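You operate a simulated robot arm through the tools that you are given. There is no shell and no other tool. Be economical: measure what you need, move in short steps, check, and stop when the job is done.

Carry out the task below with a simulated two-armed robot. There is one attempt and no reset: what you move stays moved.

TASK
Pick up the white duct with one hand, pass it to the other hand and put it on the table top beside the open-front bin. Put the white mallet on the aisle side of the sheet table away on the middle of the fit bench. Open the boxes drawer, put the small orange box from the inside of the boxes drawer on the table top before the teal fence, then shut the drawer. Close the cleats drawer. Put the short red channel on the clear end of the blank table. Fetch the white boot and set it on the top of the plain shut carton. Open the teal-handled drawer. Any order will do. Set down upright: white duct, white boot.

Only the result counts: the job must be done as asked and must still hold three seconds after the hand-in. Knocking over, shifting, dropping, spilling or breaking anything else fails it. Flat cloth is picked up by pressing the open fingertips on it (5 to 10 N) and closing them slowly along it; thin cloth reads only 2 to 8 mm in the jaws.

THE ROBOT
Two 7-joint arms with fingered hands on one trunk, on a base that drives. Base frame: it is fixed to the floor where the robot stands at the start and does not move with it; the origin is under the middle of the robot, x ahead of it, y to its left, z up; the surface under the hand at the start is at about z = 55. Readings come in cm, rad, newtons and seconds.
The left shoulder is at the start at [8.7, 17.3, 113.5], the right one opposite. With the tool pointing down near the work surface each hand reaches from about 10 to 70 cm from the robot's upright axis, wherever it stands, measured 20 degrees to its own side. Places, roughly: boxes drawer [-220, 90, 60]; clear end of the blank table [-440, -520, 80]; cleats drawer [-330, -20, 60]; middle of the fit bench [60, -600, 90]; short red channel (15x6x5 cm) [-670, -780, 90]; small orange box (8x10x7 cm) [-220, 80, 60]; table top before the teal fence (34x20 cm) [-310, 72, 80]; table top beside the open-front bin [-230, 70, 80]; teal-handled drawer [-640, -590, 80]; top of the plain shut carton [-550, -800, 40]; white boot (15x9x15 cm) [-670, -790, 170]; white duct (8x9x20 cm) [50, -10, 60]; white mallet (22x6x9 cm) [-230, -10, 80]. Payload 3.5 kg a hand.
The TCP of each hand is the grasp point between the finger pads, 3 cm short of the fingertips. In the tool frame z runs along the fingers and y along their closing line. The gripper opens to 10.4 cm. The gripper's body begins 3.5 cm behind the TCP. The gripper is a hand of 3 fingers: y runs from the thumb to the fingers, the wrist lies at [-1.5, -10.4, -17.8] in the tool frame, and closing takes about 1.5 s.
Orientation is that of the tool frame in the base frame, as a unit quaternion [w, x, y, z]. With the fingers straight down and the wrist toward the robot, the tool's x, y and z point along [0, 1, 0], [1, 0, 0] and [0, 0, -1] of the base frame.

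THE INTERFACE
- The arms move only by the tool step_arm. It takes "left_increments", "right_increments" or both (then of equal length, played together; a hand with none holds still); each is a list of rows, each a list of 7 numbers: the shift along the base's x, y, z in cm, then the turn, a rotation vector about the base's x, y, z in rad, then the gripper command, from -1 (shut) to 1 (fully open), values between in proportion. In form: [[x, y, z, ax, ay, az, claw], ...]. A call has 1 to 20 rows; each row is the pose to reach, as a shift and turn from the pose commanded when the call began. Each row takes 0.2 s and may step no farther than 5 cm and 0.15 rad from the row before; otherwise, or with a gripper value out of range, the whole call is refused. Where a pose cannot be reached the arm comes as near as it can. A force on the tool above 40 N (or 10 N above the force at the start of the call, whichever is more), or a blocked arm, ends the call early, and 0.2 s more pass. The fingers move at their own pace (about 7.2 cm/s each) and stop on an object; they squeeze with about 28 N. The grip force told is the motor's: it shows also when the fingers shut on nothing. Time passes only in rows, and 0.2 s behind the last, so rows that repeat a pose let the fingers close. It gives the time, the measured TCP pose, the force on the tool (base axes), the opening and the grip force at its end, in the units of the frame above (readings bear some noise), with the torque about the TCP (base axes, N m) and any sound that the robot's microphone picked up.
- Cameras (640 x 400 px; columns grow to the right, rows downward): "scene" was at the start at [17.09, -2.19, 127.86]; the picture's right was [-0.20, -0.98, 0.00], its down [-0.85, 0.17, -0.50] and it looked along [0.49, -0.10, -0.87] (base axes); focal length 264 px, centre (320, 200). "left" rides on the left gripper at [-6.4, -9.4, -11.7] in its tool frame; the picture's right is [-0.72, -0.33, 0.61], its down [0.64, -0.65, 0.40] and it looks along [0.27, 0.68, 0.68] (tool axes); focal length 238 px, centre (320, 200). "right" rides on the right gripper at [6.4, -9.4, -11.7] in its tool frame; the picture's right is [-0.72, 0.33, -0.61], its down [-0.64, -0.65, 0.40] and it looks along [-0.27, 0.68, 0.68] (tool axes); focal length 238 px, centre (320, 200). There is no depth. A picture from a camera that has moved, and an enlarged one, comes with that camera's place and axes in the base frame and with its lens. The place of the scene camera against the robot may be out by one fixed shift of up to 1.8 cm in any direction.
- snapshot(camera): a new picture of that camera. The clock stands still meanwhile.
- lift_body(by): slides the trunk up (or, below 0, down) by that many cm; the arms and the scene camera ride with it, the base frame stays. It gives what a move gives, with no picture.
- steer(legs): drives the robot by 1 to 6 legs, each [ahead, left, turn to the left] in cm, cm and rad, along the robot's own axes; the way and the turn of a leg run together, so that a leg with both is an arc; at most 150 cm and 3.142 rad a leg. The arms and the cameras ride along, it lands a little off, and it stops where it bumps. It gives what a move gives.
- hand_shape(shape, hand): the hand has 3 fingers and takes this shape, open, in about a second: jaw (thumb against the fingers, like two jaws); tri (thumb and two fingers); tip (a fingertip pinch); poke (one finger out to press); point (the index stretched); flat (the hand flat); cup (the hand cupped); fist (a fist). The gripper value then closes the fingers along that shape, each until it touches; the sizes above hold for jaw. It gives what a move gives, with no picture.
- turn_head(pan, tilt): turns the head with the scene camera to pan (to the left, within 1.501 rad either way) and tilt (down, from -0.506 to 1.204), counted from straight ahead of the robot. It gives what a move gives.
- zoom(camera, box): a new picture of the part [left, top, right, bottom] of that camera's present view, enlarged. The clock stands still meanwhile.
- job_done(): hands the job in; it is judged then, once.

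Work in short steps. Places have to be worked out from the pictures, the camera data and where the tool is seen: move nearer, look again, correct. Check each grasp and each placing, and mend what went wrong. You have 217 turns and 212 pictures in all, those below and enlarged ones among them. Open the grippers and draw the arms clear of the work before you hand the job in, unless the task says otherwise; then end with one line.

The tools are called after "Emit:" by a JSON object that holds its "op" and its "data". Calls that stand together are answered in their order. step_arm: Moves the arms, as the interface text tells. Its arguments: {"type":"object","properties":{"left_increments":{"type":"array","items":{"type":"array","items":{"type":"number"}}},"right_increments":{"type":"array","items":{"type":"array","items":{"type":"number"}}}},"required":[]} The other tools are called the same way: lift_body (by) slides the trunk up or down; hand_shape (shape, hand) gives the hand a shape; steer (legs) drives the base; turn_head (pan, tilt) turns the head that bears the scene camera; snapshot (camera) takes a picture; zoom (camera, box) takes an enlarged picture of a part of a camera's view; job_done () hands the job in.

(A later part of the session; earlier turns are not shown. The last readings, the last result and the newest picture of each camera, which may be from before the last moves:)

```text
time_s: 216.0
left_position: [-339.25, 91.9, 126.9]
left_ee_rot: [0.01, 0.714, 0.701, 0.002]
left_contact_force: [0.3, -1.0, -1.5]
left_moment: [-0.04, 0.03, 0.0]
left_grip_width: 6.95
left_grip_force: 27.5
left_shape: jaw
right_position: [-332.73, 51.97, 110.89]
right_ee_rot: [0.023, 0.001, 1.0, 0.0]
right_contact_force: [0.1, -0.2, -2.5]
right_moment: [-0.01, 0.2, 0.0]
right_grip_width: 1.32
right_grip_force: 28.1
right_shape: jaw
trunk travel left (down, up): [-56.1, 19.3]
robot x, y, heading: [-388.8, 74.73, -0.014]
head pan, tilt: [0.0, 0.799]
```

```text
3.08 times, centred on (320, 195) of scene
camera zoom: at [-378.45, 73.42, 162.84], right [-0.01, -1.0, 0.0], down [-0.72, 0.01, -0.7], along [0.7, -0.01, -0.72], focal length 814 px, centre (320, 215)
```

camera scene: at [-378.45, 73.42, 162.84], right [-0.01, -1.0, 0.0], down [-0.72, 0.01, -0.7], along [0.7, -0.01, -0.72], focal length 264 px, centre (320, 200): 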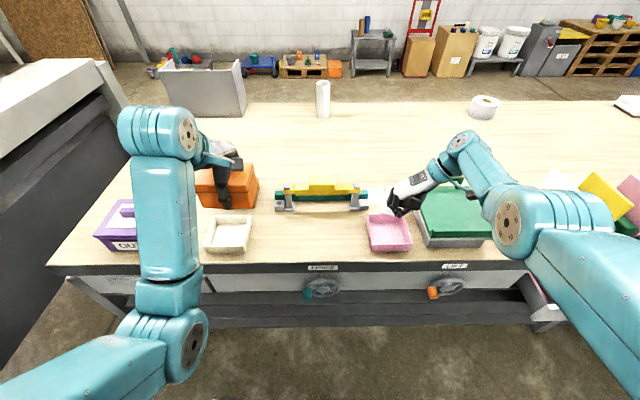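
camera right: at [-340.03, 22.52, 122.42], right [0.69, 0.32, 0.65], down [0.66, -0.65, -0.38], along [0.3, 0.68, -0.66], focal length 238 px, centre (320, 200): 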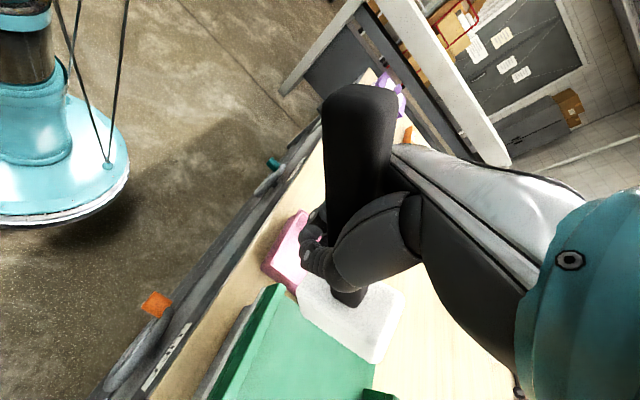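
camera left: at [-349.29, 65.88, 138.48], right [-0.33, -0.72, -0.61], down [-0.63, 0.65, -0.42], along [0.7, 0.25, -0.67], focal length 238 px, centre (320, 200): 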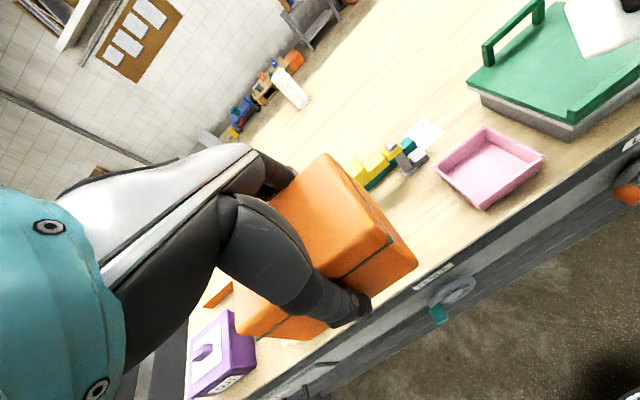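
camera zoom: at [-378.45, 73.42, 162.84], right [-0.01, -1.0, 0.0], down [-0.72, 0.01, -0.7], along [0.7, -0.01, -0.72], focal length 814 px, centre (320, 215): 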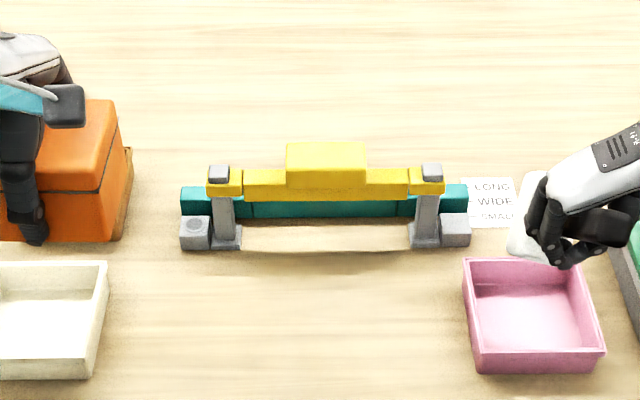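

Zone before the fence: x≈-306…-330, y≈54…99, clear. Strafe back 18, drive 12 forward, then lower the box with the arm at (-316, 74).

Emit:
{"op": "steer", "data": {"legs": [[0, -18, 0], [12, 0, 0]]}}

Emit:
{"op": "step_arm", "data": {"left_increments": [[2, 0, -3, 0, 0, 0, -1], [4, 0, -6, 0, 0, 0, -1], [6, 0, -10, 0, 0, 0, -1], [8, 0, -14, 0, 0, 0, -1], [10, 0, -18, 0, 0, 0, -1], [11, 0, -22, 0, 0, 0, -1], [11, 0, -26, 0, 0, 0, -1], [11, 0, -30, 0, 0, 0, -1], [11, 0, -34, 0, 0, 0, -1], [11, 0, -34, 0, 0, 0, -1]]}}

Emit:
{"op": "snapshot", "data": {"camera": "left"}}

Emit:
{"op": "snapshot", "data": {"camera": "scene"}}

```text
time_s: 218.3
left_position: [-327.75, 73.66, 126.81]
left_ee_rot: [0.01, 0.714, 0.7, 0.003]
left_contact_force: [0.9, -0.7, -1.8]
left_moment: [-0.04, -0.01, 0.01]
left_grip_width: 6.98
left_grip_force: 28.2
left_shape: jaw
right_position: [-321.29, 33.71, 110.9]
right_ee_rot: [0.023, 0.002, 1.0, 0.001]
right_contact_force: [-0.2, 0.4, -2.9]
right_moment: [0.0, 0.23, 0.01]
right_grip_width: 1.31
right_grip_force: 27.6
right_shape: jaw
trunk travel left (down, up): [-56.1, 19.3]
robot x, y, heading: [-377.49, 56.09, -0.016]
head pan, tilt: [0.0, 0.799]
```

```text
time_s: 220.5
left_position: [-317.21, 73.95, 94.28]
left_ee_rot: [0.01, 0.714, 0.7, 0.002]
left_contact_force: [-0.4, 0.5, -2.3]
left_moment: [0.02, -0.01, 0.0]
left_grip_width: 6.93
left_grip_force: 28.0
left_shape: jaw
left hand out of reach, approached as far as the arm can: row 9, 10
right_position: [-321.28, 33.72, 110.94]
right_ee_rot: [0.023, 0.002, 1.0, 0.001]
right_contact_force: [-0.5, 0.6, -2.7]
right_moment: [0.0, 0.23, -0.02]
right_grip_width: 1.34
right_grip_force: 28.0
right_shape: jaw
trunk travel left (down, up): [-56.1, 19.3]
robot x, y, heading: [-377.46, 56.16, -0.013]
head pan, tilt: [0.0, 0.799]
```

```text
98 pictures are left
camera left: at [-327.06, 67.87, 106.02], right [-0.33, -0.72, -0.61], down [-0.63, 0.65, -0.42], along [0.7, 0.25, -0.67], focal length 238 px, centre (320, 200)
```

left: 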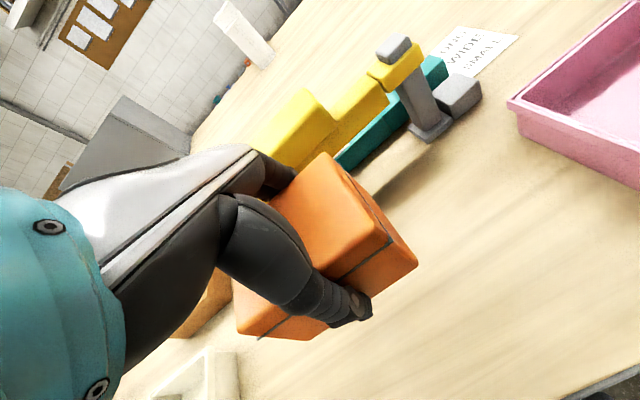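

```text
97 pictures are left
camera scene: at [-366.9, 55.25, 162.84], right [-0.01, -1.0, 0.0], down [-0.72, 0.01, -0.7], along [0.7, -0.01, -0.72], focal length 264 px, centre (320, 200)
```

scene: 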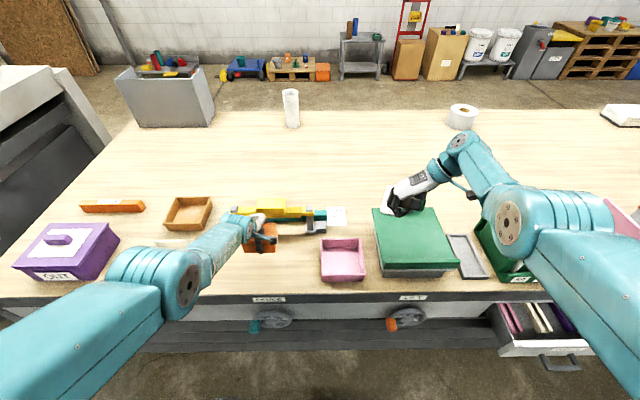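

Reach limit: pull the arm back 6 cm, drive 6 cm nearer, then continue down.

Emit:
{"op": "step_arm", "data": {"left_increments": [[-2, 0, 0, 0, 0, 0, -1], [-4, 0, 0, 0, 0, 0, -1], [-5.5, 0, 0, 0, 0, 0, -1]]}}

Emit:
{"op": "steer", "data": {"legs": [[6, 0, 0]]}}

Emit:
{"op": "step_arm", "data": {"left_increments": [[0, 0, -2, 0, 0, 0, -1], [0, 0, -4, 0, 0, 0, -1], [0, 0, -5.5, 0, 0, 0, -1], [0, 0, -6.5, 0, 0, 0, -1], [0, 0, -7.2, 0, 0, 0, -1], [0, 0, -7.8, 0, 0, 0, -1], [0, 0, -8.4, 0, 0, 0, -1]]}}

Emit:
{"op": "snapshot", "data": {"camera": "left"}}

```text
time_s: 221.3
left_position: [-319.53, 73.59, 91.99]
left_ee_rot: [0.01, 0.714, 0.7, 0.002]
left_contact_force: [-0.8, -0.1, -1.4]
left_moment: [0.01, 0.0, 0.02]
left_grip_width: 6.98
left_grip_force: 28.2
left_shape: jaw
left hand out of reach, approached as far as the arm can: row 1, 2, 3
right_position: [-321.36, 33.57, 110.93]
right_ee_rot: [0.022, 0.002, 1.0, 0.0]
right_contact_force: [0.0, 0.0, -3.1]
right_moment: [-0.02, 0.23, -0.01]
right_grip_width: 1.32
right_grip_force: 28.0
right_shape: jaw
trunk travel left (down, up): [-56.1, 19.3]
robot x, y, heading: [-377.41, 55.9, -0.018]
head pan, tilt: [0.0, 0.799]
```

```text
time_s: 222.3
left_position: [-313.45, 73.44, 91.92]
left_ee_rot: [0.009, 0.714, 0.7, 0.001]
left_contact_force: [0.9, -0.7, -2.2]
left_moment: [0.01, -0.03, -0.01]
left_grip_width: 6.9
left_grip_force: 28.1
left_shape: jaw
right_position: [-315.16, 33.65, 110.83]
right_ee_rot: [0.021, 0.001, 1.0, 0.0]
right_contact_force: [0.2, 0.2, -3.6]
right_moment: [0.01, 0.26, 0.02]
right_grip_width: 1.31
right_grip_force: 27.8
right_shape: jaw
trunk travel left (down, up): [-56.1, 19.3]
robot x, y, heading: [-371.38, 55.79, -0.012]
head pan, tilt: [0.0, 0.799]
```

```text
time_s: 223.9
left_position: [-316.89, 73.6, 87.97]
left_ee_rot: [0.009, 0.713, 0.701, 0.002]
left_contact_force: [0.6, 0.1, -1.7]
left_moment: [-0.01, 0.02, -0.01]
left_grip_width: 6.9
left_grip_force: 27.9
left_shape: jaw
left hand out of reach, approached as far as the arm can: row 1, 2, 3, 4, 5, 6, 7
right_position: [-315.32, 33.53, 110.92]
right_ee_rot: [0.023, 0.002, 1.0, 0.001]
right_contact_force: [0.6, 0.5, -2.5]
right_moment: [0.01, 0.25, -0.02]
right_grip_width: 1.32
right_grip_force: 27.9
right_shape: jaw
trunk travel left (down, up): [-56.1, 19.3]
robot x, y, heading: [-371.67, 56.24, -0.009]
head pan, tilt: [0.0, 0.799]
```

```text
96 pictures are left
camera left: at [-326.73, 67.58, 99.59], right [-0.33, -0.72, -0.61], down [-0.63, 0.65, -0.42], along [0.7, 0.25, -0.67], focal length 238 px, centre (320, 200)
```

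left: 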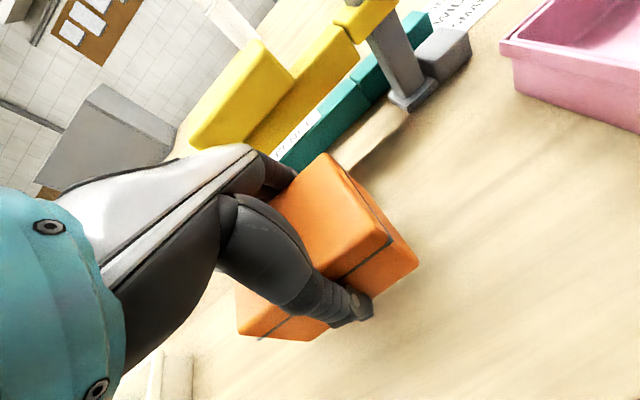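

Nearly there; lower the trunk gently to contact.

Emit:
{"op": "lift_body", "data": {"by": -1.5}}

Emit:
{"op": "lift_body", "data": {"by": -0.6}}

Emit:
{"op": "zoom", "data": {"camera": "left", "box": [200, 120, 480, 360]}}

```text
time_s: 224.5
left_position: [-316.83, 73.5, 86.52]
left_ee_rot: [0.01, 0.715, 0.699, 0.001]
left_contact_force: [0.5, 0.2, -1.9]
left_moment: [0.0, -0.03, -0.03]
left_grip_width: 6.88
left_grip_force: 27.9
left_shape: jaw
right_position: [-315.29, 33.53, 109.52]
right_ee_rot: [0.023, 0.002, 1.0, 0.001]
right_contact_force: [0.6, -0.1, -3.2]
right_moment: [0.0, 0.21, 0.03]
right_grip_width: 1.32
right_grip_force: 28.1
right_shape: jaw
trunk travel left (down, up): [-54.6, 20.8]
robot x, y, heading: [-371.71, 56.04, -0.015]
head pan, tilt: [0.0, 0.799]
```

```text
time_s: 225.1
left_position: [-316.72, 73.6, 85.89]
left_ee_rot: [0.011, 0.714, 0.7, 0.0]
left_contact_force: [-0.5, 0.2, -2.1]
left_moment: [-0.02, -0.04, -0.03]
left_grip_width: 6.88
left_grip_force: 28.7
left_shape: jaw
right_position: [-315.23, 33.61, 108.75]
right_ee_rot: [0.023, 0.003, 1.0, 0.001]
right_contact_force: [0.3, 0.0, -2.5]
right_moment: [0.0, 0.2, 0.0]
right_grip_width: 1.31
right_grip_force: 27.8
right_shape: jaw
trunk travel left (down, up): [-54.0, 21.4]
robot x, y, heading: [-371.76, 56.03, -0.013]
head pan, tilt: [0.0, 0.799]
```

```text
1.67 times, centred on (340, 240) of left
camera zoom: at [-326.67, 67.56, 97.54], right [-0.33, -0.72, -0.61], down [-0.63, 0.65, -0.42], along [0.7, 0.24, -0.67], focal length 397 px, centre (287, 133)
```

zoom: 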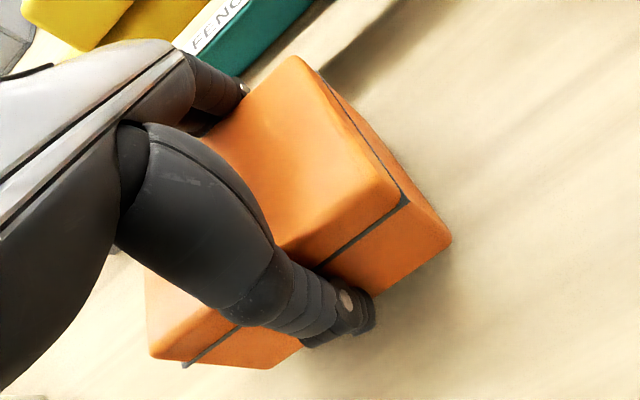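

Emit:
{"op": "lift_body", "data": {"by": -0.7}}

Emit:
{"op": "lift_body", "data": {"by": -0.5}}

Emit:
{"op": "lift_body", "data": {"by": -0.5}}

```text
time_s: 225.6
left_position: [-316.85, 73.56, 85.13]
left_ee_rot: [0.011, 0.714, 0.7, 0.0]
left_contact_force: [-0.2, -0.3, -1.6]
left_moment: [0.0, -0.01, -0.02]
left_grip_width: 6.87
left_grip_force: 28.3
left_shape: jaw
right_position: [-315.39, 33.66, 108.12]
right_ee_rot: [0.023, 0.003, 1.0, 0.0]
right_contact_force: [0.9, 0.0, -2.6]
right_moment: [0.01, 0.22, 0.01]
right_grip_width: 1.36
right_grip_force: 28.4
right_shape: jaw
trunk travel left (down, up): [-53.3, 22.1]
robot x, y, heading: [-371.56, 56.16, -0.016]
head pan, tilt: [0.0, 0.799]
```

```text
time_s: 226.2
left_position: [-316.81, 73.54, 84.56]
left_ee_rot: [0.011, 0.715, 0.7, 0.001]
left_contact_force: [-0.4, -0.5, -1.6]
left_moment: [-0.01, -0.03, 0.02]
left_grip_width: 6.87
left_grip_force: 28.2
left_shape: jaw
right_position: [-315.4, 33.71, 107.62]
right_ee_rot: [0.024, 0.002, 1.0, 0.001]
right_contact_force: [-0.2, 0.0, -3.6]
right_moment: [0.0, 0.24, 0.0]
right_grip_width: 1.3
right_grip_force: 28.0
right_shape: jaw
trunk travel left (down, up): [-52.8, 22.6]
robot x, y, heading: [-371.22, 55.91, -0.011]
head pan, tilt: [0.0, 0.799]
```

```text
time_s: 226.7
left_position: [-316.81, 73.52, 84.25]
left_ee_rot: [0.011, 0.714, 0.7, 0.001]
left_contact_force: [0.2, -0.4, 2.3]
left_moment: [-0.11, -0.15, 0.0]
left_grip_width: 6.89
left_grip_force: 28.0
left_shape: jaw
right_position: [-315.36, 33.7, 107.1]
right_ee_rot: [0.022, 0.002, 1.0, 0.001]
right_contact_force: [-0.1, -0.8, -3.3]
right_moment: [0.01, 0.25, 0.0]
right_grip_width: 1.35
right_grip_force: 27.7
right_shape: jaw
trunk travel left (down, up): [-52.3, 23.1]
robot x, y, heading: [-371.38, 56.02, -0.014]
head pan, tilt: [0.0, 0.799]
```

Contact with the table. Release and raise the left hand.

Emit:
{"op": "step_arm", "data": {"left_increments": [[0, 0, 0, 0, 0, 0, 0], [0, 0, 0, 0, 0, 0, 0.5], [0, 0, 0, 0, 0, 0, 1], [0, 0, 0, 0, 0, 0, 1], [0, 0, 0, 0, 0, 0, 1], [0, 0, 3, 0, 0, 0, 1], [0, 0, 7, 0, 0, 0, 1], [-1, 0, 11, 0, 0, 0, 1], [-3, 0, 15, 0, 0, 0, 1], [-6, 0, 19, 0, 0, 0, 1], [-9, 0, 23, 0, 0, 0, 1]]}}

Emit:
{"op": "snapshot", "data": {"camera": "left"}}

Emit:
{"op": "snapshot", "data": {"camera": "scene"}}

```text
time_s: 229.1
left_position: [-325.89, 73.76, 107.16]
left_ee_rot: [0.01, 0.715, 0.699, 0.001]
left_contact_force: [-0.5, 0.0, -0.7]
left_moment: [0.03, -0.02, 0.01]
left_grip_width: 10.38
left_grip_force: 0.1
left_shape: jaw
right_position: [-315.39, 33.57, 107.19]
right_ee_rot: [0.023, 0.001, 1.0, 0.001]
right_contact_force: [0.2, -0.2, -3.2]
right_moment: [-0.01, 0.21, 0.02]
right_grip_width: 1.31
right_grip_force: 27.9
right_shape: jaw
trunk travel left (down, up): [-52.3, 23.1]
robot x, y, heading: [-371.3, 56.13, -0.016]
head pan, tilt: [0.0, 0.799]
```

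```text
94 pictures are left
camera left: at [-335.75, 67.62, 118.91], right [-0.33, -0.72, -0.61], down [-0.63, 0.65, -0.42], along [0.7, 0.25, -0.67], focal length 238 px, centre (320, 200)
```

left: 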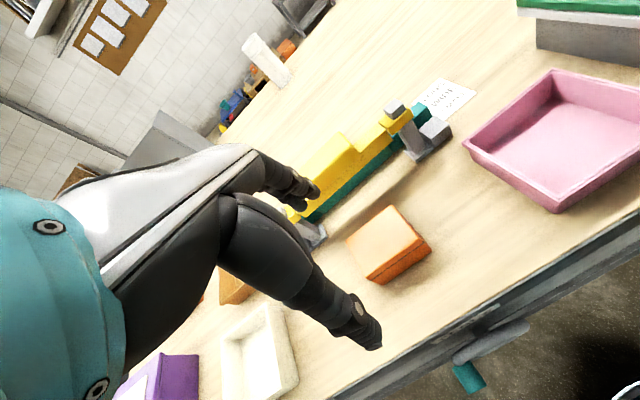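

```text
93 pictures are left
camera scene: at [-360.78, 55.16, 159.04], right [-0.01, -1.0, 0.0], down [-0.72, 0.01, -0.7], along [0.7, -0.01, -0.72], focal length 264 px, centre (320, 200)
```

scene: 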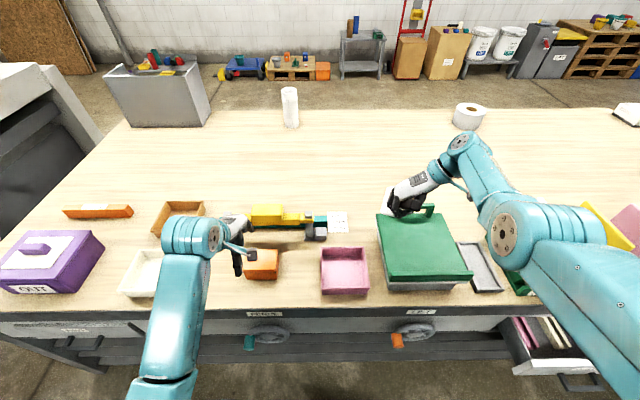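

Orange box placed before the fence. Next the cleats drawer: back off, turn ~40° clockwise so the left hand leads (mallet stays clear of the table), and lower.

Emit:
{"op": "steer", "data": {"legs": [[-41, 0, 0], [0, -49, 0], [0, 0, -0.7]]}}

Emit:
{"op": "lift_body", "data": {"by": -18}}

Emit:
{"op": "turn_head", "data": {"pan": 0.5, "tilt": 0.9}}

Emit:
{"op": "snapshot", "data": {"camera": "scene"}}

Emit:
{"op": "snapshot", "data": {"camera": "left"}}

```text
time_s: 236.0
left_position: [-366.91, -8.18, 107.18]
left_ee_rot: [0.011, 0.911, 0.413, -0.002]
left_contact_force: [-0.4, -0.2, 0.8]
left_moment: [0.0, 0.0, -0.01]
left_grip_width: 10.37
left_grip_force: 0.0
left_shape: jaw
right_position: [-384.65, -45.55, 107.21]
right_ee_rot: [0.022, 0.344, 0.939, -0.007]
right_contact_force: [-0.8, 0.0, -3.5]
right_moment: [0.14, 0.17, 0.03]
right_grip_width: 1.3
right_grip_force: 27.6
right_shape: jaw
trunk travel left (down, up): [-52.3, 23.1]
robot x, y, heading: [-413.53, 7.81, -0.715]
head pan, tilt: [0.0, 0.799]
```

```text
time_s: 238.0
left_position: [-366.98, -8.15, 89.27]
left_ee_rot: [0.01, 0.911, 0.413, -0.002]
left_contact_force: [-0.6, -0.1, 1.2]
left_moment: [0.03, -0.01, 0.03]
left_grip_width: 10.39
left_grip_force: 0.0
left_shape: jaw
right_position: [-384.79, -45.49, 89.14]
right_ee_rot: [0.022, 0.343, 0.939, -0.007]
right_contact_force: [-0.4, -0.3, -3.1]
right_moment: [0.15, 0.14, 0.0]
right_grip_width: 1.29
right_grip_force: 27.9
right_shape: jaw
trunk travel left (down, up): [-34.3, 41.1]
robot x, y, heading: [-413.41, 7.98, -0.711]
head pan, tilt: [0.0, 0.799]
```

```text
time_s: 238.9
left_position: [-366.92, -8.19, 89.26]
left_ee_rot: [0.011, 0.911, 0.412, -0.003]
left_contact_force: [0.0, 0.0, 0.2]
left_moment: [0.02, 0.02, 0.03]
left_grip_width: 10.38
left_grip_force: 0.0
left_shape: jaw
right_position: [-384.63, -45.53, 89.07]
right_ee_rot: [0.022, 0.344, 0.939, -0.008]
right_contact_force: [0.6, -0.3, -3.5]
right_moment: [0.14, 0.2, 0.04]
right_grip_width: 1.32
right_grip_force: 28.2
right_shape: jaw
trunk travel left (down, up): [-34.3, 41.1]
robot x, y, heading: [-413.44, 7.85, -0.711]
head pan, tilt: [0.499, 0.901]
```

```text
92 pictures are left
camera scene: at [-400.72, 1.82, 140.12], right [-0.21, -0.98, 0.0], down [-0.77, 0.17, -0.62], along [0.61, -0.13, -0.78], focal length 264 px, centre (320, 200)
```

scene: 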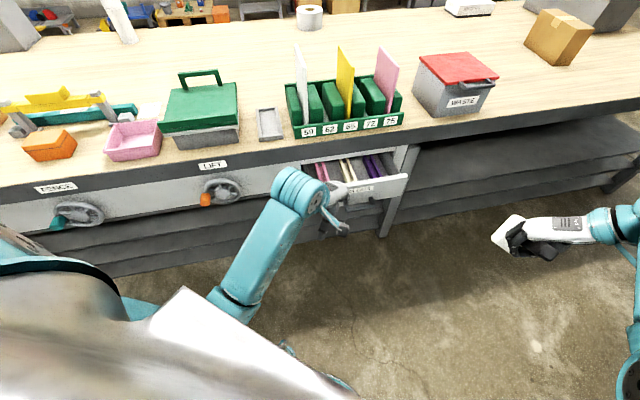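

```text
91 pictures are left
camera left: at [-378.34, -6.46, 100.87], right [-0.72, -0.34, -0.61], down [-0.07, 0.9, -0.42], along [0.69, -0.26, -0.67], focal length 238 px, centre (320, 200)
```

left: 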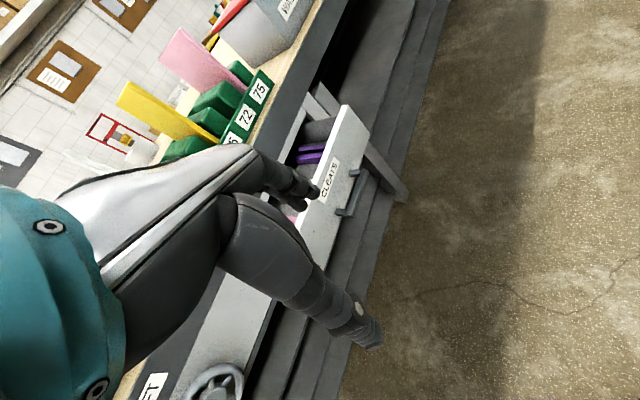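

Drawer panel spans about y -46…-8 with the handle near -23. Shift 29 cm south so the left hand faces the panel at y≈-37, close fingers and lower the hand.

Emit:
{"op": "steer", "data": {"legs": [[18.9, -22, 0]]}}

Emit:
{"op": "step_arm", "data": {"left_increments": [[0, 0, -3, 0, 0, 0, 0], [0, 0, -6, 0, 0, 0, -1], [0, 0, -9, 0, 0, 0, -1], [0, 0, -12, 0, 0, 0, -1], [0, 0, -15, 0, 0, 0, -1], [0, 0, -18, 0, 0, 0, -1], [0, 0, -21, 0, 0, 0, -1], [0, 0, -24, 0, 0, 0, -1], [0, 0, -25.5, 0, 0, 0, -1], [0, 0, -25.5, 0, 0, 0, -1]]}}

Emit:
{"op": "snapshot", "data": {"camera": "scene"}}

Emit:
{"op": "snapshot", "data": {"camera": "left"}}

```text
time_s: 240.9
left_position: [-367.02, -37.01, 89.13]
left_ee_rot: [0.01, 0.91, 0.414, -0.002]
left_contact_force: [-0.1, -0.1, -0.2]
left_moment: [-0.02, 0.02, 0.03]
left_grip_width: 10.38
left_grip_force: 0.0
left_shape: jaw
right_position: [-384.7, -74.34, 89.07]
right_ee_rot: [0.022, 0.343, 0.939, -0.006]
right_contact_force: [-0.4, 0.2, -2.4]
right_moment: [0.18, 0.2, 0.0]
right_grip_width: 1.29
right_grip_force: 27.8
right_shape: jaw
trunk travel left (down, up): [-34.3, 41.1]
robot x, y, heading: [-413.15, -20.86, -0.712]
head pan, tilt: [0.499, 0.901]
```

```text
time_s: 243.2
left_position: [-367.08, -37.0, 63.77]
left_ee_rot: [0.011, 0.91, 0.414, -0.003]
left_contact_force: [0.3, -0.4, 0.4]
left_moment: [0.02, -0.03, 0.04]
left_grip_width: 0.0
left_grip_force: 27.9
left_shape: jaw
right_position: [-384.72, -74.32, 89.06]
right_ee_rot: [0.021, 0.343, 0.939, -0.008]
right_contact_force: [0.2, 0.1, -3.1]
right_moment: [0.13, 0.15, -0.02]
right_grip_width: 1.32
right_grip_force: 28.5
right_shape: jaw
trunk travel left (down, up): [-34.3, 41.1]
robot x, y, heading: [-413.18, -21.08, -0.711]
head pan, tilt: [0.499, 0.901]
```

```text
90 pictures are left
camera scene: at [-400.81, -27.06, 140.12], right [-0.21, -0.98, 0.0], down [-0.77, 0.17, -0.62], along [0.61, -0.13, -0.78], focal length 264 px, centre (320, 200)
```

scene: 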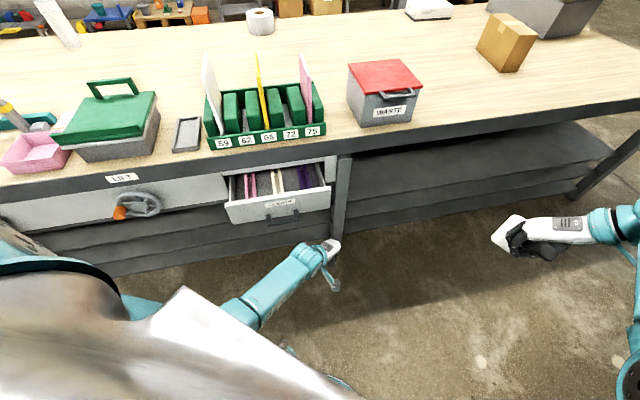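

```text
89 pictures are left
camera left: at [-378.41, -35.32, 75.38], right [-0.72, -0.34, -0.61], down [-0.07, 0.9, -0.42], along [0.69, -0.26, -0.67], focal length 238 px, centre (320, 200)
```

left: 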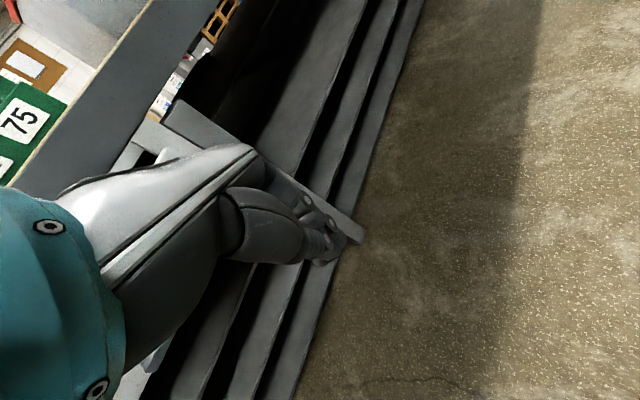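

Vertical fingers would hit the table edge before the drawer closes, so pitch the left hand forward (raising 10 cm, then lowering the trunk by 10).

Emit:
{"op": "step_arm", "data": {"left_increments": [[0, 0, 1, -0.05, -0.06, 0, -1], [0, 0, 2, -0.1, -0.12, 0, -1], [0, 0, 3, -0.15, -0.18, 0, -1], [0, 0, 4, -0.2, -0.24, 0, -1], [0, 0, 5, -0.25, -0.3, 0, -1], [0, 0, 6, -0.31, -0.36, 0, -1], [0, 0, 7, -0.36, -0.42, 0, -1], [0, 0, 8, -0.41, -0.48, 0, -1], [0, 0, 9, -0.46, -0.54, 0, -1], [0, 0, 10, -0.51, -0.6, 0, -1], [0, 0, 10, -0.56, -0.66, 0, -1], [0, 0, 10, -0.62, -0.72, 0, -1], [0, 0, 10, -0.67, -0.78, 0, -1], [0, 0, 10, -0.717, -0.834, 0, -1], [0, 0, 10, -0.717, -0.834, 0, -1]]}}

Emit:
{"op": "lift_body", "data": {"by": -10}}

Emit:
{"op": "snapshot", "data": {"camera": "scene"}}

```text
time_s: 246.3
left_position: [-366.89, -37.06, 73.84]
left_ee_rot: [0.483, 0.773, 0.349, 0.218]
left_contact_force: [-0.2, 0.2, -0.5]
left_moment: [0.0, 0.01, 0.0]
left_grip_width: 0.03
left_grip_force: 28.0
left_shape: jaw
right_position: [-384.66, -74.41, 89.0]
right_ee_rot: [0.021, 0.343, 0.939, -0.007]
right_contact_force: [0.5, 0.3, -3.3]
right_moment: [0.15, 0.14, -0.03]
right_grip_width: 1.32
right_grip_force: 28.0
right_shape: jaw
trunk travel left (down, up): [-34.3, 41.1]
robot x, y, heading: [-413.24, -21.07, -0.711]
head pan, tilt: [0.499, 0.901]
```

```text
time_s: 247.7
left_position: [-367.13, -37.02, 63.79]
left_ee_rot: [0.483, 0.773, 0.348, 0.219]
left_contact_force: [0.3, -0.6, 0.1]
left_moment: [0.02, 0.0, -0.01]
left_grip_width: 0.03
left_grip_force: 28.3
left_shape: jaw
right_position: [-384.71, -74.35, 79.23]
right_ee_rot: [0.022, 0.344, 0.939, -0.006]
right_contact_force: [0.5, 0.4, -2.4]
right_moment: [0.13, 0.19, 0.02]
right_grip_width: 1.31
right_grip_force: 28.1
right_shape: jaw
trunk travel left (down, up): [-24.3, 51.1]
robot x, y, heading: [-413.22, -21.25, -0.709]
head pan, tilt: [0.499, 0.901]
```

```text
88 pictures are left
camera scene: at [-397.97, -29.51, 129.95], right [-0.21, -0.98, 0.0], down [-0.77, 0.16, -0.62], along [0.61, -0.13, -0.78], focal length 264 px, centre (320, 200)
```

scene: 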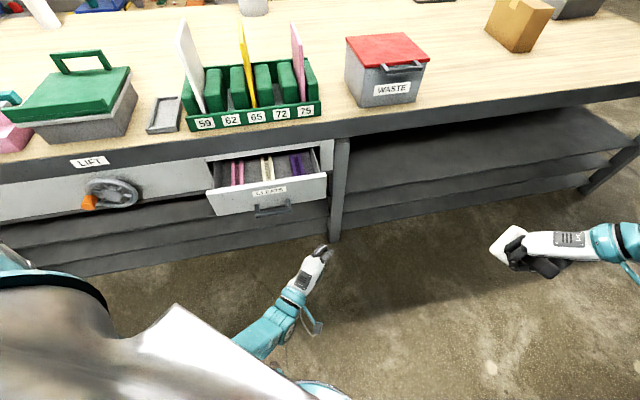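

Push along +x: first 30 cm.

Emit:
{"op": "steer", "data": {"legs": [[20.8, 21.8, 0]]}}

Emit:
{"op": "snapshot", "data": {"camera": "scene"}}

```text
time_s: 249.7
left_position: [-337.02, -33.88, 63.54]
left_ee_rot: [0.483, 0.773, 0.348, 0.218]
left_contact_force: [-0.6, 0.2, 0.3]
left_moment: [0.01, -0.01, -0.01]
left_grip_width: 0.0
left_grip_force: 27.8
left_shape: jaw
right_position: [-354.67, -71.3, 79.1]
right_ee_rot: [0.02, 0.343, 0.939, -0.007]
right_contact_force: [0.5, -0.3, -3.4]
right_moment: [0.15, 0.15, 0.0]
right_grip_width: 1.32
right_grip_force: 27.6
right_shape: jaw
trunk travel left (down, up): [-24.3, 51.1]
robot x, y, heading: [-383.58, -17.79, -0.71]
head pan, tilt: [0.499, 0.901]
```

```text
87 pictures are left
camera scene: at [-368.08, -26.45, 129.92], right [-0.21, -0.98, 0.0], down [-0.77, 0.16, -0.62], along [0.61, -0.13, -0.78], focal length 264 px, centre (320, 200)
```

scene: 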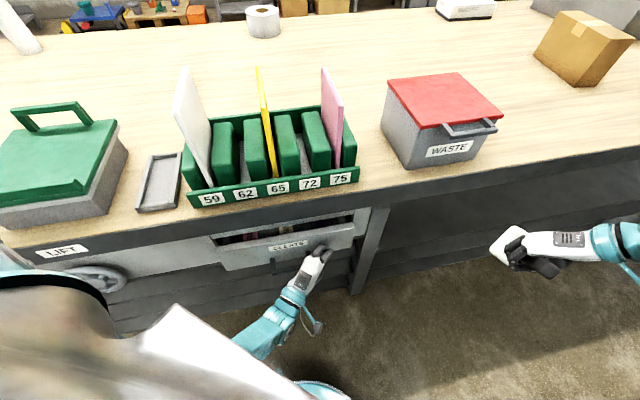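

Drawer is closing. Push on in small steps until resistance.

Emit:
{"op": "steer", "data": {"legs": [[3.0, 2.6, 0]]}}

Emit:
{"op": "steer", "data": {"legs": [[1.5, 1.3, 0]]}}

Emit:
{"op": "zoom", "data": {"camera": "scene", "box": [180, 180, 420, 320]}}

```text
time_s: 250.6
left_position: [-333.61, -33.9, 63.49]
left_ee_rot: [0.481, 0.776, 0.346, 0.215]
left_contact_force: [-25.6, -7.2, -6.0]
left_moment: [-0.03, 0.46, -0.35]
left_grip_width: 0.03
left_grip_force: 28.1
left_shape: jaw
right_position: [-351.21, -71.19, 79.02]
right_ee_rot: [0.022, 0.342, 0.939, -0.007]
right_contact_force: [0.3, -0.7, -3.3]
right_moment: [0.12, 0.16, 0.01]
right_grip_width: 1.31
right_grip_force: 27.9
right_shape: jaw
trunk travel left (down, up): [-24.3, 51.1]
robot x, y, heading: [-379.98, -17.89, -0.707]
head pan, tilt: [0.499, 0.901]
```

```text
time_s: 251.5
left_position: [-333.2, -34.43, 63.31]
left_ee_rot: [0.482, 0.78, 0.342, 0.207]
left_contact_force: [-3.1, 0.4, -0.8]
left_moment: [0.03, 0.02, 0.04]
left_grip_width: 0.02
left_grip_force: 27.8
left_shape: jaw
right_position: [-349.68, -71.16, 78.93]
right_ee_rot: [0.019, 0.345, 0.939, -0.007]
right_contact_force: [-0.1, -0.5, -3.3]
right_moment: [0.14, 0.18, 0.0]
right_grip_width: 1.32
right_grip_force: 28.1
right_shape: jaw
trunk travel left (down, up): [-24.3, 51.1]
robot x, y, heading: [-377.98, -18.24, -0.712]
head pan, tilt: [0.499, 0.901]
stopped in leg 1: the force on the tool passed its limit at 55 N (the readings are from after the stop); the commanded pose is now the measured one
```

```text
2.67 times, centred on (300, 250) of scene
camera zoom: at [-362.86, -26.43, 129.93], right [-0.21, -0.98, 0.0], down [-0.77, 0.17, -0.62], along [0.61, -0.13, -0.78], focal length 705 px, centre (373, 67)
```

zoom: 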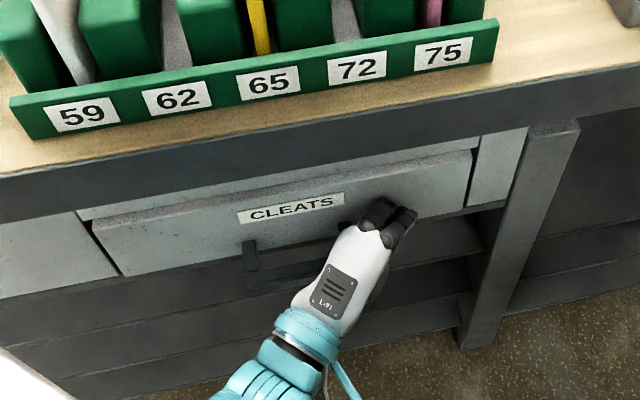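

Hard stop at 55 N: seems closed. Back away and inspect.

Emit:
{"op": "steer", "data": {"legs": [[-19, -16.3, 0]]}}

Emit:
{"op": "snapshot", "data": {"camera": "scene"}}

Emit:
{"op": "zoom", "data": {"camera": "scene", "box": [160, 130, 380, 260]}}

```text
time_s: 253.3
left_position: [-358.08, -34.32, 63.3]
left_ee_rot: [0.483, 0.779, 0.341, 0.209]
left_contact_force: [-0.2, 0.3, -0.3]
left_moment: [0.0, -0.02, -0.01]
left_grip_width: 0.0
left_grip_force: 28.3
left_shape: jaw
right_position: [-374.68, -71.33, 78.86]
right_ee_rot: [0.02, 0.344, 0.939, -0.007]
right_contact_force: [-0.7, 0.3, -2.8]
right_moment: [0.13, 0.16, 0.01]
right_grip_width: 1.31
right_grip_force: 27.7
right_shape: jaw
trunk travel left (down, up): [-24.3, 51.1]
robot x, y, heading: [-403.21, -18.24, -0.71]
head pan, tilt: [0.499, 0.901]
```

```text
85 pictures are left
camera scene: at [-387.89, -26.44, 129.94], right [-0.21, -0.98, 0.0], down [-0.77, 0.17, -0.62], along [0.61, -0.13, -0.78], focal length 264 px, centre (320, 200)
```

scene: 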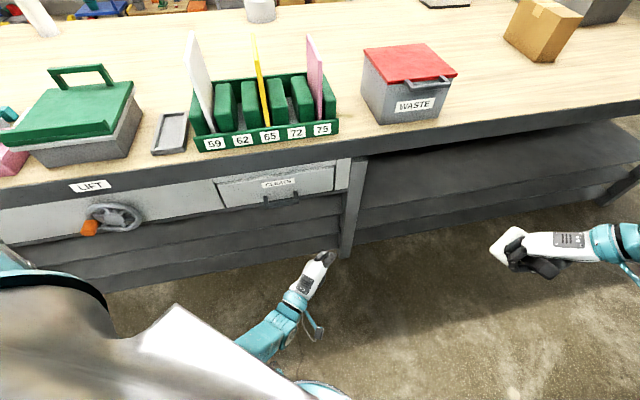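

```text
2.91 times, centred on (270, 195) of scene
camera zoom: at [-387.89, -26.44, 129.94], right [-0.21, -0.98, 0.0], down [-0.77, 0.17, -0.62], along [0.61, -0.13, -0.78], focal length 770 px, centre (466, 214)
```

zoom: 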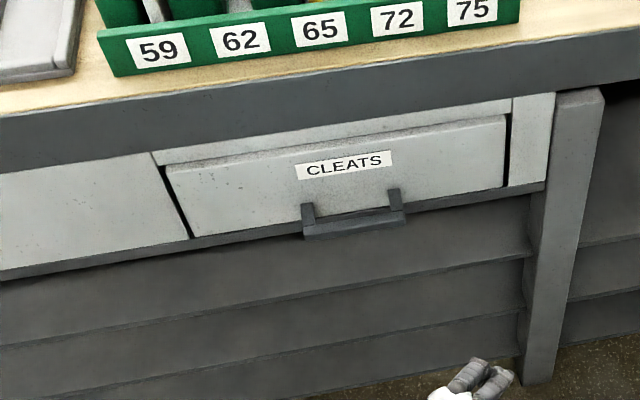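

Cleats drawer is closed. Now head for the fit bench: out of the aisle southward, then east.

Emit:
{"op": "lift_body", "data": {"by": 20}}

Emit:
{"op": "steer", "data": {"legs": [[13.6, 11.7, 0], [0, 0, -0.86], [145, 0, 0], [140, 0, 0], [0, 0, 1.571], [150, 0, 0]]}}

Emit:
{"op": "turn_head", "data": {"pan": -0.6, "tilt": 0.4}}

Emit:
{"op": "snapshot", "data": {"camera": "scene"}}

```text
time_s: 255.5
left_position: [-358.1, -34.26, 83.33]
left_ee_rot: [0.482, 0.78, 0.342, 0.208]
left_contact_force: [-0.6, 0.4, -0.2]
left_moment: [0.02, 0.0, -0.05]
left_grip_width: 0.0
left_grip_force: 27.6
left_shape: jaw
right_position: [-374.63, -71.29, 99.01]
right_ee_rot: [0.019, 0.343, 0.939, -0.007]
right_contact_force: [1.0, 0.4, -2.9]
right_moment: [0.15, 0.18, 0.02]
right_grip_width: 1.34
right_grip_force: 28.3
right_shape: jaw
trunk travel left (down, up): [-44.3, 31.1]
robot x, y, heading: [-403.31, -18.1, -0.713]
head pan, tilt: [0.499, 0.901]
```

```text
time_s: 283.4
left_position: [-193.67, -286.36, 83.4]
left_ee_rot: [0.381, 0.616, 0.588, 0.36]
left_contact_force: [-0.5, -0.2, 1.0]
left_moment: [-0.01, 0.02, 0.01]
left_grip_width: 0.01
left_grip_force: 27.8
left_shape: jaw
right_position: [-182.5, -325.23, 98.89]
right_ee_rot: [0.02, 0.0, 1.0, 0.0]
right_contact_force: [-0.2, -0.6, -2.9]
right_moment: [0.01, 0.24, 0.03]
right_grip_width: 1.32
right_grip_force: 28.8
right_shape: jaw
trunk travel left (down, up): [-44.3, 31.1]
robot x, y, heading: [-238.54, -303.0, -0.01]
head pan, tilt: [0.499, 0.901]
```

```text
time_s: 284.7
left_position: [-193.59, -286.23, 83.26]
left_ee_rot: [0.381, 0.615, 0.588, 0.36]
left_contact_force: [-0.1, 0.6, -0.5]
left_moment: [-0.01, 0.01, -0.04]
left_grip_width: 0.0
left_grip_force: 28.3
left_shape: jaw
right_position: [-182.59, -325.22, 99.1]
right_ee_rot: [0.02, 0.0, 1.0, 0.001]
right_contact_force: [0.1, 0.4, -3.7]
right_moment: [-0.01, 0.27, -0.03]
right_grip_width: 1.32
right_grip_force: 28.2
right_shape: jaw
trunk travel left (down, up): [-44.3, 31.1]
robot x, y, heading: [-238.4, -302.83, -0.008]
head pan, tilt: [-0.6, 0.4]
```

```text
83 pictures are left
camera scene: at [-227.22, -309.05, 154.5], right [-0.57, -0.82, 0.0], down [-0.32, 0.22, -0.92], along [0.76, -0.53, -0.39], focal length 264 px, centre (320, 200)
```

scene: 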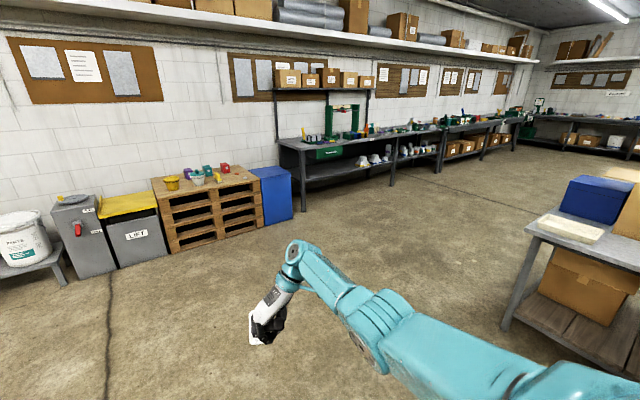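

Fit bench runs along the east wall. Drive to about (-90, -590) facing the wall.

Emit:
{"op": "steer", "data": {"legs": [[148, 0, 0], [0, -145, 0], [0, -142, 0]]}}

Emit:
{"op": "turn_head", "data": {"pan": 0, "tilt": 0.5}}

Emit:
{"op": "snapshot", "data": {"camera": "scene"}}

```text
time_s: 305.6
left_position: [-50.98, -575.66, 83.33]
left_ee_rot: [0.382, 0.617, 0.586, 0.359]
left_contact_force: [-0.2, 0.4, -0.2]
left_moment: [-0.02, 0.01, 0.0]
left_grip_width: 0.0
left_grip_force: 27.9
left_shape: jaw
right_position: [-40.17, -614.71, 99.07]
right_ee_rot: [0.021, 0.004, 1.0, 0.0]
right_contact_force: [-0.1, 0.1, -3.9]
right_moment: [-0.01, 0.23, 0.0]
right_grip_width: 1.3
right_grip_force: 28.1
right_shape: jaw
trunk travel left (down, up): [-44.3, 31.1]
robot x, y, heading: [-96.08, -592.02, -0.012]
head pan, tilt: [-0.6, 0.4]
```

```text
time_s: 306.6
left_position: [-50.97, -575.68, 83.36]
left_ee_rot: [0.382, 0.617, 0.586, 0.359]
left_contact_force: [-0.1, -0.4, 0.2]
left_moment: [0.03, -0.02, 0.03]
left_grip_width: 0.0
left_grip_force: 27.7
left_shape: jaw
right_position: [-40.27, -614.67, 98.92]
right_ee_rot: [0.021, 0.004, 1.0, 0.0]
right_contact_force: [0.0, 0.8, -3.0]
right_moment: [-0.01, 0.21, -0.01]
right_grip_width: 1.33
right_grip_force: 28.1
right_shape: jaw
trunk travel left (down, up): [-44.3, 31.1]
robot x, y, heading: [-96.26, -592.09, -0.02]
head pan, tilt: [0.0, 0.499]
```

```text
82 pictures are left
camera scene: at [-83.12, -592.94, 153.59], right [-0.02, -1.0, 0.0], down [-0.48, 0.01, -0.88], along [0.88, -0.02, -0.48], focal length 264 px, centre (320, 200)
```

scene: 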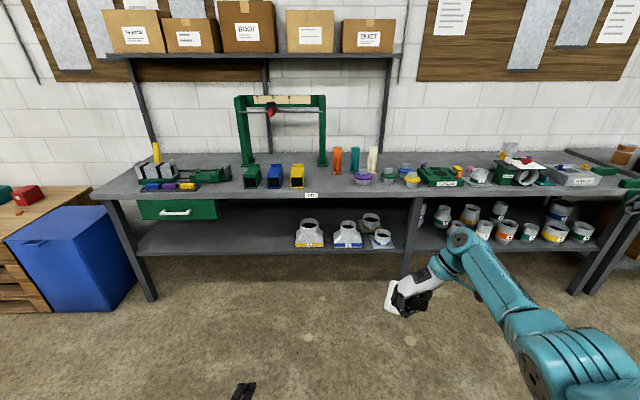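

Emit:
{"op": "zoom", "data": {"camera": "scene", "box": [200, 120, 460, 260]}}

```text
2.46 times, centred on (330, 190) of scene
camera zoom: at [-83.12, -592.94, 153.59], right [-0.02, -1.0, 0.0], down [-0.48, 0.01, -0.88], along [0.88, -0.02, -0.48], focal length 651 px, centre (295, 225)
```

zoom: 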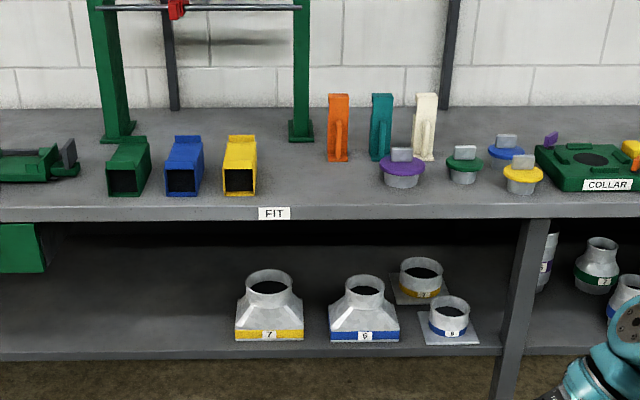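

Free spot in the middle: x≈36–64, y≈-589…-614. Raise the trunk and the left hand, align the mallet to y=-601 and drive in.

Emit:
{"op": "step_arm", "data": {"left_increments": [[0, 0, 3, 0, 0, 0, -1], [0, 0, 6, 0, 0, 0, -1], [0, 0, 9, 0, 0, 0, -1], [0, 0, 12, 0, 0, 0, -1], [-1, 0, 15, 0, 0, 0, -1], [-2, 0, 18, 0, 0, 0, -1]]}}

Emit:
{"op": "lift_body", "data": {"by": 12}}

Emit:
{"op": "steer", "data": {"legs": [[0, 14.5, 0.015], [84, 0, 0]]}}

Emit:
{"op": "turn_head", "data": {"pan": -0.2, "tilt": 0.8}}

Emit:
{"op": "snapshot", "data": {"camera": "scene"}}

Emit:
{"op": "snapshot", "data": {"camera": "right"}}

```text
time_s: 308.0
left_position: [-53.02, -575.83, 101.39]
left_ee_rot: [0.383, 0.618, 0.586, 0.359]
left_contact_force: [0.3, 0.3, 1.0]
left_moment: [0.01, 0.03, 0.0]
left_grip_width: 0.0
left_grip_force: 28.2
left_shape: jaw
right_position: [-40.25, -614.71, 99.03]
right_ee_rot: [0.021, 0.004, 1.0, 0.0]
right_contact_force: [-0.2, 0.8, -3.3]
right_moment: [0.04, 0.25, 0.0]
right_grip_width: 1.3
right_grip_force: 28.3
right_shape: jaw
trunk travel left (down, up): [-44.3, 31.1]
robot x, y, heading: [-96.07, -591.94, -0.015]
head pan, tilt: [0.0, 0.499]
```

```text
time_s: 309.5
left_position: [-52.98, -575.58, 113.4]
left_ee_rot: [0.383, 0.618, 0.585, 0.359]
left_contact_force: [-0.1, -0.1, -0.4]
left_moment: [0.0, 0.0, 0.02]
left_grip_width: 0.0
left_grip_force: 28.0
left_shape: jaw
right_position: [-40.03, -614.55, 111.04]
right_ee_rot: [0.02, 0.005, 1.0, 0.0]
right_contact_force: [-0.4, -0.4, -2.8]
right_moment: [-0.03, 0.21, 0.03]
right_grip_width: 1.29
right_grip_force: 28.1
right_shape: jaw
trunk travel left (down, up): [-56.3, 19.1]
robot x, y, heading: [-95.98, -591.81, -0.019]
head pan, tilt: [0.0, 0.499]
```

```text
time_s: 314.9
left_position: [31.03, -560.65, 113.35]
left_ee_rot: [0.379, 0.612, 0.592, 0.362]
left_contact_force: [0.1, 0.5, -0.3]
left_moment: [0.0, -0.01, 0.02]
left_grip_width: 0.01
left_grip_force: 28.6
left_shape: jaw
right_position: [44.62, -599.33, 110.97]
right_ee_rot: [0.021, -0.004, 1.0, 0.0]
right_contact_force: [-0.5, -0.3, -3.0]
right_moment: [0.01, 0.23, -0.01]
right_grip_width: 1.32
right_grip_force: 28.1
right_shape: jaw
trunk travel left (down, up): [-56.3, 19.1]
robot x, y, heading: [-11.74, -577.13, -0.002]
head pan, tilt: [0.0, 0.499]
```

```text
time_s: 315.7
left_position: [31.0, -560.72, 113.44]
left_ee_rot: [0.379, 0.613, 0.592, 0.362]
left_contact_force: [0.4, -0.6, 0.6]
left_moment: [0.02, 0.01, -0.02]
left_grip_width: 0.0
left_grip_force: 28.3
left_shape: jaw
right_position: [44.52, -599.39, 111.0]
right_ee_rot: [0.02, -0.005, 1.0, 0.0]
right_contact_force: [-0.5, -0.1, -3.2]
right_moment: [0.01, 0.23, 0.01]
right_grip_width: 1.3
right_grip_force: 28.0
right_shape: jaw
trunk travel left (down, up): [-56.3, 19.1]
robot x, y, heading: [-11.69, -577.16, -0.001]
head pan, tilt: [-0.201, 0.799]
```

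```text
80 pictures are left
camera scene: at [-1.48, -579.99, 163.05], right [-0.2, -0.98, 0.0], down [-0.7, 0.14, -0.7], along [0.68, -0.14, -0.72], focal length 264 px, centre (320, 200)
```

scene: 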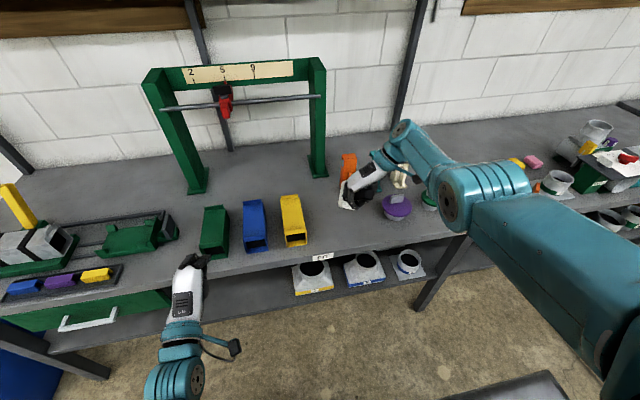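

```text
79 pictures are left
camera right: at [37.73, -608.85, 122.51], right [0.69, 0.33, 0.64], down [0.66, -0.65, -0.38], along [0.29, 0.69, -0.67], focal length 238 px, centre (320, 200)
```

right: 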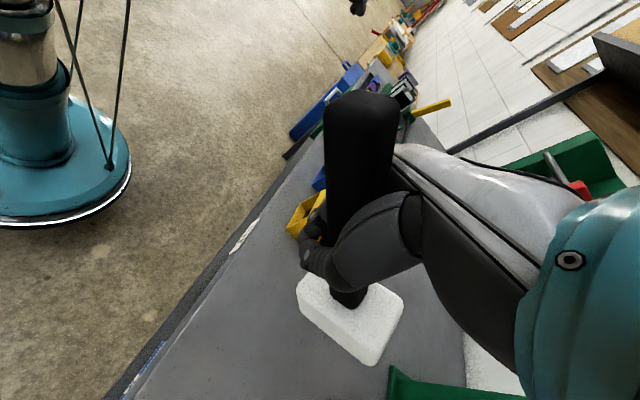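

Well placed. Lower by the trunk in stages; the bench should rotate the mallet level as the head touches.

Emit:
{"op": "lift_body", "data": {"by": -6}}

Emit:
{"op": "lift_body", "data": {"by": -3}}

Emit:
{"op": "lift_body", "data": {"by": -2}}

Emit:
{"op": "snapshot", "data": {"camera": "right"}}

```text
time_s: 316.7
left_position: [30.94, -560.7, 107.36]
left_ee_rot: [0.379, 0.612, 0.591, 0.363]
left_contact_force: [0.0, 0.3, -0.1]
left_moment: [-0.04, -0.01, -0.03]
left_grip_width: 0.0
left_grip_force: 27.7
left_shape: jaw
right_position: [44.53, -599.37, 104.91]
right_ee_rot: [0.02, -0.004, 1.0, 0.0]
right_contact_force: [-0.3, 0.1, -2.8]
right_moment: [-0.04, 0.21, 0.03]
right_grip_width: 1.34
right_grip_force: 27.7
right_shape: jaw
trunk travel left (down, up): [-50.3, 25.1]
robot x, y, heading: [-11.8, -578.05, 0.002]
head pan, tilt: [-0.201, 0.799]
```

```text
time_s: 317.5
left_position: [31.12, -560.54, 104.44]
left_ee_rot: [0.38, 0.612, 0.591, 0.364]
left_contact_force: [-0.1, 0.2, -0.3]
left_moment: [0.03, 0.0, -0.01]
left_grip_width: 0.0
left_grip_force: 27.9
left_shape: jaw
right_position: [44.45, -599.34, 101.97]
right_ee_rot: [0.021, -0.004, 1.0, 0.0]
right_contact_force: [-0.3, -0.5, -3.9]
right_moment: [0.01, 0.18, 0.02]
right_grip_width: 1.31
right_grip_force: 28.0
right_shape: jaw
trunk travel left (down, up): [-47.3, 28.1]
robot x, y, heading: [-11.39, -577.8, 0.0]
head pan, tilt: [-0.201, 0.799]
```

```text
time_s: 318.1
left_position: [31.13, -560.68, 102.41]
left_ee_rot: [0.38, 0.612, 0.591, 0.363]
left_contact_force: [-0.3, 0.7, -0.1]
left_moment: [0.02, 0.0, 0.03]
left_grip_width: 0.01
left_grip_force: 28.0
left_shape: jaw
right_position: [44.6, -599.4, 100.04]
right_ee_rot: [0.021, -0.003, 1.0, 0.0]
right_contact_force: [-0.7, 0.7, -2.8]
right_moment: [0.0, 0.23, 0.02]
right_grip_width: 1.34
right_grip_force: 28.1
right_shape: jaw
trunk travel left (down, up): [-45.3, 30.1]
robot x, y, heading: [-11.45, -577.91, 0.001]
head pan, tilt: [-0.201, 0.799]
```

```text
78 pictures are left
camera right: at [37.72, -608.84, 111.53], right [0.69, 0.33, 0.64], down [0.66, -0.65, -0.38], along [0.29, 0.69, -0.67], focal length 238 px, centre (320, 200)
```

right: 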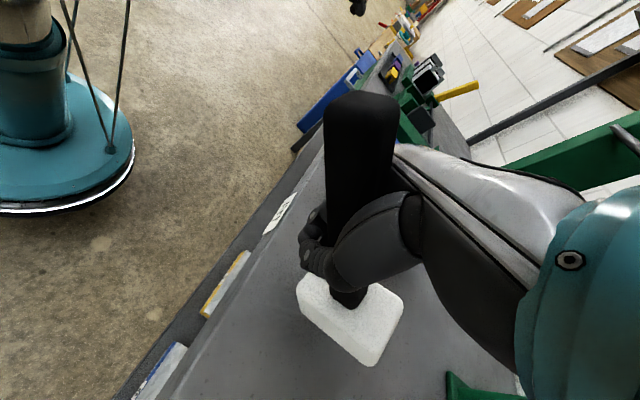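

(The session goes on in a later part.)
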